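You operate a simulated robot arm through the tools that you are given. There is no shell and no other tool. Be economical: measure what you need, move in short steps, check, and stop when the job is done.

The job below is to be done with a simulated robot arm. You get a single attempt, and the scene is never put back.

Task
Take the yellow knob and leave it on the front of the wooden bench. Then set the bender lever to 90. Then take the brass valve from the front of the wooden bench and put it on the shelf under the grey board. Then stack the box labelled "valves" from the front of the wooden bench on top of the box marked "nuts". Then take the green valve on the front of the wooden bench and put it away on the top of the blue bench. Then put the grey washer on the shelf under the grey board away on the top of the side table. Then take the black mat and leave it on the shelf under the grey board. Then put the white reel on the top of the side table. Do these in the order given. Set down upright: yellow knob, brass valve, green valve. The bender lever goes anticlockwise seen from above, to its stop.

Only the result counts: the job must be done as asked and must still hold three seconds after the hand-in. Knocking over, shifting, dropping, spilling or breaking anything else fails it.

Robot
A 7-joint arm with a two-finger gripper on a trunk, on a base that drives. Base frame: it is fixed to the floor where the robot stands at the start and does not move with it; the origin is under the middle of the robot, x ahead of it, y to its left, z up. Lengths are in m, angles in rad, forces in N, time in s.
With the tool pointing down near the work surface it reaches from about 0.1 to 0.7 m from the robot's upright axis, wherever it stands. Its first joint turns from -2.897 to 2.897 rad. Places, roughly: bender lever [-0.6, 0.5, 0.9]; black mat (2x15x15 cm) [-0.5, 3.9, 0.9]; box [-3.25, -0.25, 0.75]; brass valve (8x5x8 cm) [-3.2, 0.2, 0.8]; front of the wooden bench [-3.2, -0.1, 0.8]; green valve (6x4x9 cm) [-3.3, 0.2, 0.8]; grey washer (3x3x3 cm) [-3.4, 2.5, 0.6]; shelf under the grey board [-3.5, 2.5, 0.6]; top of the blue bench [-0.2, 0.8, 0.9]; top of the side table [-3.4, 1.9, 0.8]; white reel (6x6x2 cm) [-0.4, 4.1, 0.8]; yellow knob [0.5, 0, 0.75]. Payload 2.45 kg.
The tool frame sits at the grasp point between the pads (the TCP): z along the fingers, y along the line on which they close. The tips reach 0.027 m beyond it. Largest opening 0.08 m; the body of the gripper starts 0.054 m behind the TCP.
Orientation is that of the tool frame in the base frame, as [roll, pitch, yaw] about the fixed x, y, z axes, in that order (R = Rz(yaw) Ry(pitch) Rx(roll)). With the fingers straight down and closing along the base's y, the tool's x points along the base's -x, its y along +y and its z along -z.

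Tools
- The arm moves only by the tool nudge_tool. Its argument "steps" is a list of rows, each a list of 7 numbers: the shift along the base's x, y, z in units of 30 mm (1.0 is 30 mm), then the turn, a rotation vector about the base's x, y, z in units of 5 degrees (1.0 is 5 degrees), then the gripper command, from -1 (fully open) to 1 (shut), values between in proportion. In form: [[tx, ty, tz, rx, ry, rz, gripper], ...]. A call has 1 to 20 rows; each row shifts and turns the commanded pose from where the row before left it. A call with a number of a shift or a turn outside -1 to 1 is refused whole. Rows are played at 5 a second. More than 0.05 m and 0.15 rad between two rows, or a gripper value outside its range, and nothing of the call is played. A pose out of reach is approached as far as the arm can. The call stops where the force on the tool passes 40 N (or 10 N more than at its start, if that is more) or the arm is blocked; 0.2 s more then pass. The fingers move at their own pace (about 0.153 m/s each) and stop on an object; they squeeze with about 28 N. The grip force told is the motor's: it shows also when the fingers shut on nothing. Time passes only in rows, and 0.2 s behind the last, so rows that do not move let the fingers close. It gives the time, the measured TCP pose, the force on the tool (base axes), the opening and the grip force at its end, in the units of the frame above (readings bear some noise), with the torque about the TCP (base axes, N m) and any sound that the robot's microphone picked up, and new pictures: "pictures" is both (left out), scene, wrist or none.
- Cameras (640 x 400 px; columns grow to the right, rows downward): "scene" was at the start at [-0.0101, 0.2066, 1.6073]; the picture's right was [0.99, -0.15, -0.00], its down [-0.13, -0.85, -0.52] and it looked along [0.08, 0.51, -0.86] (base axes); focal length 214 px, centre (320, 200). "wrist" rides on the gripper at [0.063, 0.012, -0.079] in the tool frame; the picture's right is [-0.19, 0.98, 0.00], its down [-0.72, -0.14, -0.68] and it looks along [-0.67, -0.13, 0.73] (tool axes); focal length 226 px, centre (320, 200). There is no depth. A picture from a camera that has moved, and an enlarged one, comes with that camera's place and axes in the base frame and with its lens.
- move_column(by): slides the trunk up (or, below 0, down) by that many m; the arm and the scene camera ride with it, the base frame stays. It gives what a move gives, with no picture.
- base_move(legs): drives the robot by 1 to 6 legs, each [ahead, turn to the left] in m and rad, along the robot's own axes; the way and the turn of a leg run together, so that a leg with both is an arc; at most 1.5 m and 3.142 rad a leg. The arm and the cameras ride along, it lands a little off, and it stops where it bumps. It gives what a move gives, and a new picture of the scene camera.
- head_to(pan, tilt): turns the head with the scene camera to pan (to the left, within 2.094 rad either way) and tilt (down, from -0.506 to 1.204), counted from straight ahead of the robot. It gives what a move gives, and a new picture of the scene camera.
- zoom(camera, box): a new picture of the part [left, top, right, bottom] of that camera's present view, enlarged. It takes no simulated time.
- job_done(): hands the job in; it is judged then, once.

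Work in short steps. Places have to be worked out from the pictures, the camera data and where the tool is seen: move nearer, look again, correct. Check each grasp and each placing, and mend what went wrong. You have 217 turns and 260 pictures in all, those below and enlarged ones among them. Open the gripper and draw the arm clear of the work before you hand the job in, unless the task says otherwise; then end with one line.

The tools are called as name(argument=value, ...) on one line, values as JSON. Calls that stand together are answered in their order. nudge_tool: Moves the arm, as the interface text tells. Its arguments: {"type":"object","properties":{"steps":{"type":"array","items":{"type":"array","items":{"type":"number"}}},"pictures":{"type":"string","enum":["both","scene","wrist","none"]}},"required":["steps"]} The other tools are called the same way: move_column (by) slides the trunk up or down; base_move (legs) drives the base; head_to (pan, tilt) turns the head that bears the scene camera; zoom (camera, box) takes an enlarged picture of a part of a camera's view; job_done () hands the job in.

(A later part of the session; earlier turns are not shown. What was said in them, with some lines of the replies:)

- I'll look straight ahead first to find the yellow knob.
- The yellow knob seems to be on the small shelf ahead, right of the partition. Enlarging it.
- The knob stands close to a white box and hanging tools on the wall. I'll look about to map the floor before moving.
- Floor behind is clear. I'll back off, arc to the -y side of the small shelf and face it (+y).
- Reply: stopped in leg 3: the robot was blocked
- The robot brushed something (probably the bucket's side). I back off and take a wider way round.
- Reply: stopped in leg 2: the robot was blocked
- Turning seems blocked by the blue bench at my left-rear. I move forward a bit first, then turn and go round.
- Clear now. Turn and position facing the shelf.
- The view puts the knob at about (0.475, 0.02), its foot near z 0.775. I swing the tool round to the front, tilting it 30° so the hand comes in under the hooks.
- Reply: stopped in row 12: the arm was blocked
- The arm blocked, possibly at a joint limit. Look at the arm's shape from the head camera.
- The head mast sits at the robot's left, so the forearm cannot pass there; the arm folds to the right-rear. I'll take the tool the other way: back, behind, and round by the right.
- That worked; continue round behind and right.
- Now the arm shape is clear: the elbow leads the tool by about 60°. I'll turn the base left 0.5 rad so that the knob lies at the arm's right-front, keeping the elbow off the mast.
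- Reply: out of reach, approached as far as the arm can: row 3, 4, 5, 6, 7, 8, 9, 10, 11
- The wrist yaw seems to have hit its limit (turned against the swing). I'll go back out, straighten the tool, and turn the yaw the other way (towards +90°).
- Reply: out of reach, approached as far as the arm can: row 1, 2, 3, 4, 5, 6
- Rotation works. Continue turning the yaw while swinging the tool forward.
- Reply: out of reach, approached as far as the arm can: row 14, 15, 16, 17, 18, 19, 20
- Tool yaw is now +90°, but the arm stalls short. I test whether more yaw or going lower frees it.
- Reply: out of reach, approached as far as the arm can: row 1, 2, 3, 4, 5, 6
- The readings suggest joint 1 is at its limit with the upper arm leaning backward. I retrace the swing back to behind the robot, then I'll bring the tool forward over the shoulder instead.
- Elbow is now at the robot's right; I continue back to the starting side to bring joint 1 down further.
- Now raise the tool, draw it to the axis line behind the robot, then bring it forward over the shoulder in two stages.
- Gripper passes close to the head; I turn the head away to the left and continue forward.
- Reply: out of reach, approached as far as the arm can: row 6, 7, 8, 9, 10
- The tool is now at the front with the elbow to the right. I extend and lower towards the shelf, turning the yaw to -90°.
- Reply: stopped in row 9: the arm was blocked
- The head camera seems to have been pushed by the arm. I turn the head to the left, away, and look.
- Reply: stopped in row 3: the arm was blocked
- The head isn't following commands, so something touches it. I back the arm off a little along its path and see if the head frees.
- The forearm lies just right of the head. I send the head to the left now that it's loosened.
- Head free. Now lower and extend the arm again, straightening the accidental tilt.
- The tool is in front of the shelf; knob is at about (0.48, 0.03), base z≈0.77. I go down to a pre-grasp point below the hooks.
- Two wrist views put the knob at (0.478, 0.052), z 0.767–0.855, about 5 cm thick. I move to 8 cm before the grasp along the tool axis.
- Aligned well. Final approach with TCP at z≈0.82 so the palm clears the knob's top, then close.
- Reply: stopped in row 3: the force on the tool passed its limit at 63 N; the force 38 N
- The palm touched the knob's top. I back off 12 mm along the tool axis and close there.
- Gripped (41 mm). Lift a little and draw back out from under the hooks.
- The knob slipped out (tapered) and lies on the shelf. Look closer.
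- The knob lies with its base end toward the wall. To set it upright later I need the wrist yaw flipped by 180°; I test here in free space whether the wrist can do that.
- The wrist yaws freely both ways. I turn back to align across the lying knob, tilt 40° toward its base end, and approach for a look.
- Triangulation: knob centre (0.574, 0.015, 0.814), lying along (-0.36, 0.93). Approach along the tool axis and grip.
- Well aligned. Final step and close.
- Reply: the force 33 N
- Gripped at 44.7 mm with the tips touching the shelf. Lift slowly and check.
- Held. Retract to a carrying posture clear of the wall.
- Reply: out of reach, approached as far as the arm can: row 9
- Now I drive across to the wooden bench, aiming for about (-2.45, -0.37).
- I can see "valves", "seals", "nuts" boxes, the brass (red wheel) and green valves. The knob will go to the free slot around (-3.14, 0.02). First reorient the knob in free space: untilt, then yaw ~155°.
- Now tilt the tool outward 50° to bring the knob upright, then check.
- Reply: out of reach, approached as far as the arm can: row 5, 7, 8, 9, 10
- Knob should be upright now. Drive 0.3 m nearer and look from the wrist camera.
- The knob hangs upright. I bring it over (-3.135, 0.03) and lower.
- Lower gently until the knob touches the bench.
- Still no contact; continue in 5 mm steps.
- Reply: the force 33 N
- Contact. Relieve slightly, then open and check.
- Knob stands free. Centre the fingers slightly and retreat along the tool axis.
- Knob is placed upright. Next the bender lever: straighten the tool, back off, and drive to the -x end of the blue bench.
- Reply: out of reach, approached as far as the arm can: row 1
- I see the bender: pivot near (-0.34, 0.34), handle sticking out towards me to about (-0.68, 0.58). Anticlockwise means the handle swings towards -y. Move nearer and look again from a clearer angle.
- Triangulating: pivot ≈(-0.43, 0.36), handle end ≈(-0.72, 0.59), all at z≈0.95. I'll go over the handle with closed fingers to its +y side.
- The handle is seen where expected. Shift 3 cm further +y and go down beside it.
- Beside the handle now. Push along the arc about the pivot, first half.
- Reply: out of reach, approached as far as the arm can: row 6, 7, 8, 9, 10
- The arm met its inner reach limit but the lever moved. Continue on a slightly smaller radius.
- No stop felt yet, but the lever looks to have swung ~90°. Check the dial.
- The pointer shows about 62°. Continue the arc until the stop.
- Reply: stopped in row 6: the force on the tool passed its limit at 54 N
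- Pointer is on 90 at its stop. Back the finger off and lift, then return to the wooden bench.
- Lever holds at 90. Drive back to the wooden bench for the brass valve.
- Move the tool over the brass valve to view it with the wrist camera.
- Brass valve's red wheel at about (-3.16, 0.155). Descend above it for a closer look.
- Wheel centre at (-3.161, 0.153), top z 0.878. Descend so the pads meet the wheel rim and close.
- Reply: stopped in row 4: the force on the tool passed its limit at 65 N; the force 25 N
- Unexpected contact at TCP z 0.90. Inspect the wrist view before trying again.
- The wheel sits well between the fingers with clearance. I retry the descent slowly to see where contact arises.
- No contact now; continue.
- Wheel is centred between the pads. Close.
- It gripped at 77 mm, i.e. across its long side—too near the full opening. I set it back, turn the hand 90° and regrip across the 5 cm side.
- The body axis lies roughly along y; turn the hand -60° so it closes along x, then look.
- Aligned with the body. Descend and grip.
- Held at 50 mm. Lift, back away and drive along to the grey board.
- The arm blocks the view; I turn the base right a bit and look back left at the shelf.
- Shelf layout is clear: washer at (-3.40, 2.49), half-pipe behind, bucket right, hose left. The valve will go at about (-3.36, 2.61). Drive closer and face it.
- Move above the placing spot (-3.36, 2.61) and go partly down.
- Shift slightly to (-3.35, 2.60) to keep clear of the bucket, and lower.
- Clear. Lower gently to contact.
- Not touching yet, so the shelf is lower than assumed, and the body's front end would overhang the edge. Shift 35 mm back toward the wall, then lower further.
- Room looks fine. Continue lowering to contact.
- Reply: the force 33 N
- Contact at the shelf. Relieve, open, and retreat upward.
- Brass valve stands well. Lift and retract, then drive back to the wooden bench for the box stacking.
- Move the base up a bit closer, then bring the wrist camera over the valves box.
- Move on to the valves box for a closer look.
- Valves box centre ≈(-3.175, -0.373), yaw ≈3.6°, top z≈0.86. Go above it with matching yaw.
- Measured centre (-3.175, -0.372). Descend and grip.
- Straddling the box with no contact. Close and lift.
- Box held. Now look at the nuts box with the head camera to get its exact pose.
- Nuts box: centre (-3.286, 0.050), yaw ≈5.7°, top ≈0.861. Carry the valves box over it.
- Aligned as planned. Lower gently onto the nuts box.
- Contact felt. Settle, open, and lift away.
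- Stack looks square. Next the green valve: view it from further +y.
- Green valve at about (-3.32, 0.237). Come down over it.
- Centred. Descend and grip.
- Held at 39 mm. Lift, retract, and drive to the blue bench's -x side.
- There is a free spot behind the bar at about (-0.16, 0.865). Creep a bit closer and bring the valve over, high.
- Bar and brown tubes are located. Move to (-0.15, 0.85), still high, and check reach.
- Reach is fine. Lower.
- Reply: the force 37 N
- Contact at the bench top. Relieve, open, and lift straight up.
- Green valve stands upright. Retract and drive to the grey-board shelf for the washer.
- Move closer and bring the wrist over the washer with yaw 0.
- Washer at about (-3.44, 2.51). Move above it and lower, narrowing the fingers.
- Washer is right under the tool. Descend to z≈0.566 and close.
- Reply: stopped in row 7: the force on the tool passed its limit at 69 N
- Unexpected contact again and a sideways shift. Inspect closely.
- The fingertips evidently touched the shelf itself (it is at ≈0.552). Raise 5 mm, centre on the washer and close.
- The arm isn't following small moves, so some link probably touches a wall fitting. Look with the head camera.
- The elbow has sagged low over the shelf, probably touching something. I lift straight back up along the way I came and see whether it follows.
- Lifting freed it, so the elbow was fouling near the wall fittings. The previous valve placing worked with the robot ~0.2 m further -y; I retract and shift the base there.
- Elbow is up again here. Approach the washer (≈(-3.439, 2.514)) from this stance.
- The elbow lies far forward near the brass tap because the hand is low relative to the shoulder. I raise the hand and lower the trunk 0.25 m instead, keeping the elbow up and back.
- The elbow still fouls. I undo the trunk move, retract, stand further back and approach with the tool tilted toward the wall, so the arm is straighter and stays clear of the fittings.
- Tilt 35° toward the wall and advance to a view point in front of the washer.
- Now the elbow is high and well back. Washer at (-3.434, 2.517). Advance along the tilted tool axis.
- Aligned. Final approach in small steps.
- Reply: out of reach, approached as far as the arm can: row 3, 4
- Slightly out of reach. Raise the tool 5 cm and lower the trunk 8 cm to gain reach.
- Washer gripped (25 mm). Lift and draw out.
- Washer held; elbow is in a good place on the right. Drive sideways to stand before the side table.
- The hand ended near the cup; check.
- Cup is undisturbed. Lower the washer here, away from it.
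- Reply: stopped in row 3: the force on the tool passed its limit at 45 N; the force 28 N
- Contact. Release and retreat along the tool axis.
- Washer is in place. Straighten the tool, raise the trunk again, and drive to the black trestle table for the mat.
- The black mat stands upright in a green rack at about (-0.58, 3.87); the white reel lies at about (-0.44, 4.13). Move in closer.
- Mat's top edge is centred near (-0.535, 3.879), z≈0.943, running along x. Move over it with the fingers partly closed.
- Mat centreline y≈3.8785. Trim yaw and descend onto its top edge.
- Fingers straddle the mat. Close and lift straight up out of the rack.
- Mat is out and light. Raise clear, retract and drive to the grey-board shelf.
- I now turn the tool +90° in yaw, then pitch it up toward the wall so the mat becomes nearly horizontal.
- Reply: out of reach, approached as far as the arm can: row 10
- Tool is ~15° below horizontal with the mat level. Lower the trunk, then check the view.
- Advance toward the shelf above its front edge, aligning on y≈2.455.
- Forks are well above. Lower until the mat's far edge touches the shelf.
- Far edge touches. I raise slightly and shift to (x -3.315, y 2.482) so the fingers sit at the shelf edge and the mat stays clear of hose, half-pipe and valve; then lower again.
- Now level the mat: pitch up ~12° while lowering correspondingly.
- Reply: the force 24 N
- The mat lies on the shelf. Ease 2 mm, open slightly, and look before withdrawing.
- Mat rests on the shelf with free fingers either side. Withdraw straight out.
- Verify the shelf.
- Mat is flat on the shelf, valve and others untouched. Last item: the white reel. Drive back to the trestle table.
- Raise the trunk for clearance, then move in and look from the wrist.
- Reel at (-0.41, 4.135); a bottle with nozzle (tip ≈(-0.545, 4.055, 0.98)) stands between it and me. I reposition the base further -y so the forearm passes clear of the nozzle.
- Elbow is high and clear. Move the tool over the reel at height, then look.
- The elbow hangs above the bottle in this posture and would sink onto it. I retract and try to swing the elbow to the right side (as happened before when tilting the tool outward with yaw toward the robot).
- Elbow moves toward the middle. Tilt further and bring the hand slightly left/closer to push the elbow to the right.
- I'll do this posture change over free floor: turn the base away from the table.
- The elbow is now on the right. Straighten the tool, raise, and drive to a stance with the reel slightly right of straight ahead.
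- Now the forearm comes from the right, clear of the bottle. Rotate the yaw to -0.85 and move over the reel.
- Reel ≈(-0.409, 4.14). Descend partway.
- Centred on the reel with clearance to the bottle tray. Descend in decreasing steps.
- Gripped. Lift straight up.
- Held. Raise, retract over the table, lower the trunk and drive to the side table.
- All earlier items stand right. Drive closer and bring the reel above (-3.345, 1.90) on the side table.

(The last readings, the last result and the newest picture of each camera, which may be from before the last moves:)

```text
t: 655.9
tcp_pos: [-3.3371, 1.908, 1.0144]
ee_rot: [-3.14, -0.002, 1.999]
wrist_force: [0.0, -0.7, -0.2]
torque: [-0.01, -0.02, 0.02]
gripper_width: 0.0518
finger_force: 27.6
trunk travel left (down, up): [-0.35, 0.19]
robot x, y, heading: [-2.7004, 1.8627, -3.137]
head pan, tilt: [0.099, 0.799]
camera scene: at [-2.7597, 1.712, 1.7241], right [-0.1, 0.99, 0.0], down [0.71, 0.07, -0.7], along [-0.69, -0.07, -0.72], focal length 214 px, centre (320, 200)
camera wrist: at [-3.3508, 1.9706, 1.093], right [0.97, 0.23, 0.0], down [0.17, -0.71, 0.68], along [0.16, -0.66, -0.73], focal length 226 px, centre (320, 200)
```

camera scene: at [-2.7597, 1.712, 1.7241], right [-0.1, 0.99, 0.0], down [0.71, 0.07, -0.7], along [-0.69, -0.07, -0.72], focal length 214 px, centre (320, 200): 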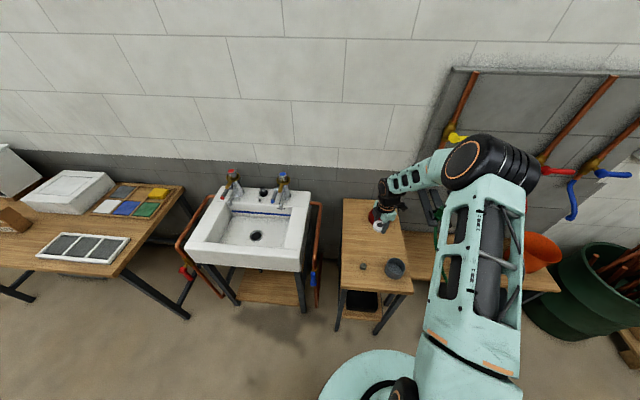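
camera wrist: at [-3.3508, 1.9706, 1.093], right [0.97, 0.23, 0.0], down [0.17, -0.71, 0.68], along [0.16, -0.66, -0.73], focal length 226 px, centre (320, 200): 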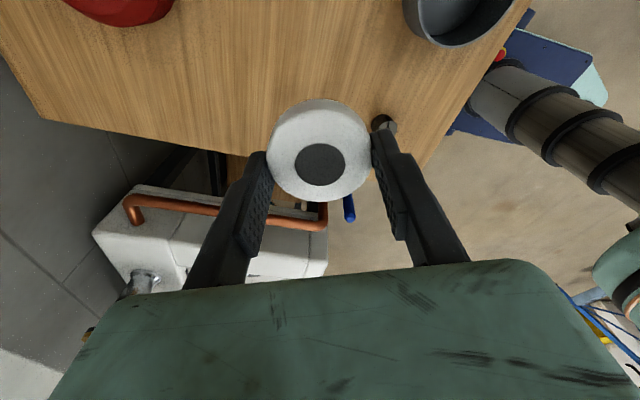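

Spot is clear (washer and plunger well away). Lower.

nudge_tool(steps=[[-0.15, 0, -0.9, 0, 0, 0, 1], [-0.15, 0, -0.9, 0, 0, 0, 1], [0, 0, -0.9, 0, 0, 0, 1], [0, 0, -0.9, 0, 0, 0, 1], [0, 0, -0.8, 0, 0, 0, 1], [0, 0, -0.5, 0, 0, 0, 1], [0, 0, -0.3, 0, 0, 0, 1]], pictures="both")

```text
t: 657.5
tcp_pos: [-3.3451, 1.9078, 0.8568]
ee_rot: [-3.141, -0.001, 2.002]
wrist_force: [0.0, 0.2, -1.2]
torque: [0.01, 0.02, 0.02]
gripper_width: 0.0516
finger_force: 28.1
trunk travel left (down, up): [-0.35, 0.19]
robot x, y, heading: [-2.6988, 1.8628, -3.144]
head pan, tilt: [0.099, 0.799]
camera scene: at [-2.7588, 1.7125, 1.7243], right [-0.1, 0.99, 0.0], down [0.71, 0.07, -0.7], along [-0.69, -0.07, -0.72], focal length 214 px, centre (320, 200)
camera wrist: at [-3.3599, 1.9707, 0.9359], right [0.97, 0.23, 0.0], down [0.17, -0.71, 0.68], along [0.16, -0.66, -0.73], focal length 226 px, centre (320, 200)
```

scene: 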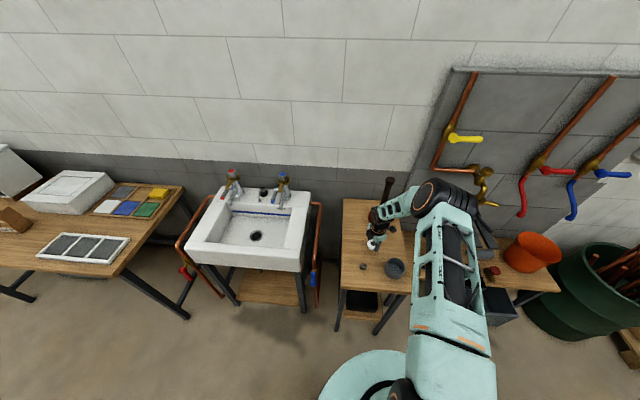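
wrist: 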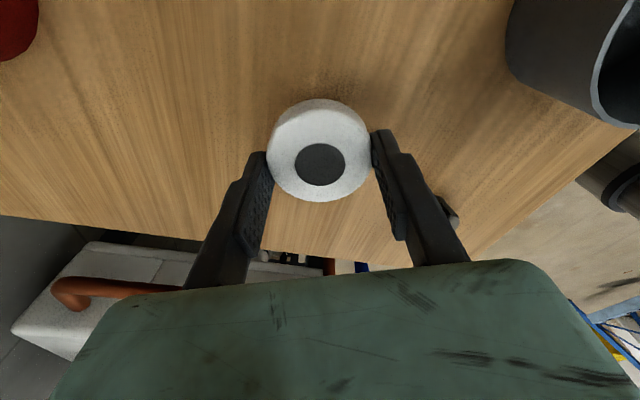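

nudge_tool(steps=[[0, 0, -0.3, 0, 0, 0, 1], [0, 0, -0.2, 0, 0, 0, 1], [0, 0, -0.15, 0, 0, 0, 1], [0, 0, -0.12, 0, 0, 0, 1], [0, 0, -0.12, 0, 0, 0, 1], [0, 0, -0.12, 0, 0, 0, 1], [0, 0, -0.12, 0, 0, 0, 1]], pictures="none")

```text
t: 659.1
tcp_pos: [-3.3506, 1.9086, 0.8302]
ee_rot: [-3.132, -0.006, 2.001]
wrist_force: [3.6, -0.2, 18.4]
torque: [0.02, -0.14, -0.01]
gripper_width: 0.0516
finger_force: 28.1
trunk travel left (down, up): [-0.35, 0.19]
robot x, y, heading: [-2.6975, 1.8595, -3.139]
head pan, tilt: [0.099, 0.799]
stopped in row 7: the force on the tool passed its limit at 55 N (the readings are from after the stop); the commanded pose is now the measured one
```

Contact. Release, check, and lift.

nudge_tool(steps=[[0, 0, 0.08, 0, 0, 0, 1], [0, 0, 0, 0, 0, 0, -0.8], [0, 0, 0, 0, 0, 0, -0.8], [0, 0, 0, 0, 0, 0, -0.8], [0, 0, 0.3, 0, 0, 0, -0.8], [0, 0, 0.6, 0, 0, 0, -0.8], [0, 0, 0.9, 0, 0, 0, -0.8], [0, 0, 0.9, 0, 0, 0, -0.8], [0, 0, 0.9, 0, 0, 0, -0.8], [0, 0, 0.9, 0, 0, 0, -0.8], [0, 0, 0.9, 0, 0, 0, -1], [0.5, 0, 0.9, 0, 0, 0, -1]])

```text
t: 661.7
tcp_pos: [-3.3326, 1.9098, 1.018]
ee_rot: [-3.138, -0.003, 2.0]
wrist_force: [0.3, -0.2, 0.1]
torque: [0.03, 0.01, -0.02]
gripper_width: 0.0801
finger_force: 0.1
trunk travel left (down, up): [-0.35, 0.19]
robot x, y, heading: [-2.6993, 1.86, -3.14]
head pan, tilt: [0.099, 0.799]
camera scene: at [-2.7576, 1.7125, 1.7243], right [-0.1, 0.99, 0.0], down [0.71, 0.07, -0.7], along [-0.69, -0.07, -0.72], focal length 214 px, centre (320, 200)
camera wrist: at [-3.3475, 1.9722, 1.0987], right [0.97, 0.23, -0.01], down [0.18, -0.71, 0.68], along [0.15, -0.66, -0.73], focal length 226 px, centre (320, 200)
```

scene: 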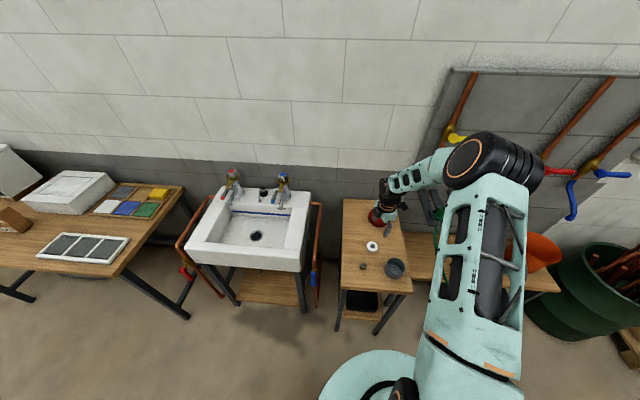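
wrist: 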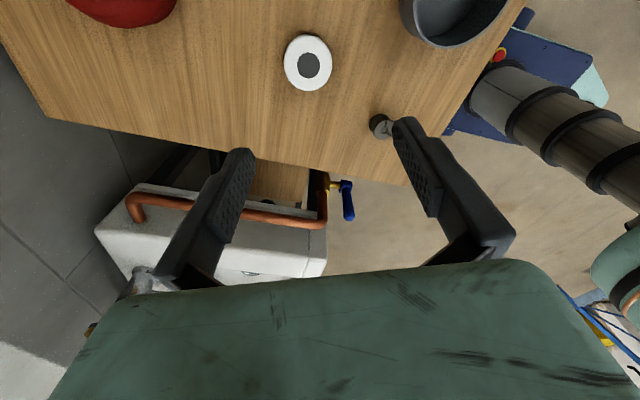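

Reel, washer and cup all rest on the side table. Draw the arm back and back the base away, then a last look at the shelf.

nudge_tool(steps=[[0.3, 0, 0.9, 0, 0, 0, -1], [0.8, 0.2, 0.9, 0, 0, 0, -1], [0.9, 0.2, 0, 0, 0, 0, -1], [0.9, 0.2, 0, 0, 0, 0, -1], [0.9, 0.2, 0, 0, 0, 0, -1]], pictures="none")

base_move(legs=[[-0.5, 0]])

zoom(camera="scene", box=[320, 150, 560, 300])

```text
t: 662.9
tcp_pos: [-3.2196, 1.931, 1.0728]
ee_rot: [-3.135, -0.004, 2.002]
wrist_force: [-0.7, 0.1, -0.5]
torque: [-0.01, 0.04, 0.01]
gripper_width: 0.0799
finger_force: 0.0
trunk travel left (down, up): [-0.35, 0.19]
robot x, y, heading: [-2.6997, 1.8628, -3.137]
head pan, tilt: [0.099, 0.799]
```

```text
t: 665.8
tcp_pos: [-2.7288, 1.9319, 1.0728]
ee_rot: [-3.133, -0.003, 2.004]
wrist_force: [0.0, 0.4, 0.3]
torque: [0.0, 0.03, -0.02]
gripper_width: 0.08
finger_force: 0.0
trunk travel left (down, up): [-0.35, 0.19]
robot x, y, heading: [-2.2035, 1.8617, -3.141]
head pan, tilt: [0.099, 0.799]
camera scene: at [-2.2665, 1.714, 1.7243], right [-0.1, 0.99, 0.0], down [0.71, 0.07, -0.7], along [-0.69, -0.07, -0.72], focal length 214 px, centre (320, 200)
```

scene: 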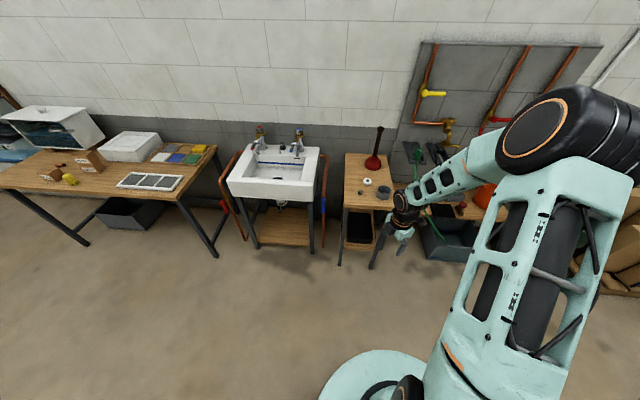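

```text
2.67 times, centred on (440, 225) of scene
camera zoom: at [-2.2665, 1.714, 1.7243], right [-0.1, 0.99, 0.0], down [0.71, 0.07, -0.7], along [-0.69, -0.07, -0.72], focal length 572 px, centre (0, 133)
```

zoom: 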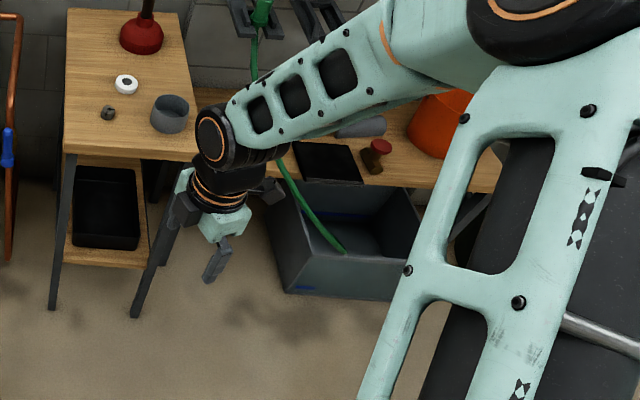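

Everything is where it should be, the gripper is open and the arm is clear. Handing in.

job_done()

```text
The job is handed in.
```

I did all eight steps in the order given and handed the job in. From the camera views, everything is in place and the yellow knob, brass valve and green valve are upright. Four things on the way could count against it: the base was blocked twice early on, once probably against the yellow bucket and once probably against the blue bench. The knob slipped and fell over on its shelf before I re-gripped it. While I was reaching for the washer, an arm link probably pressed against fittings on the grey board. The black mat also overhangs the shelf's front edge by a centimetre or two.
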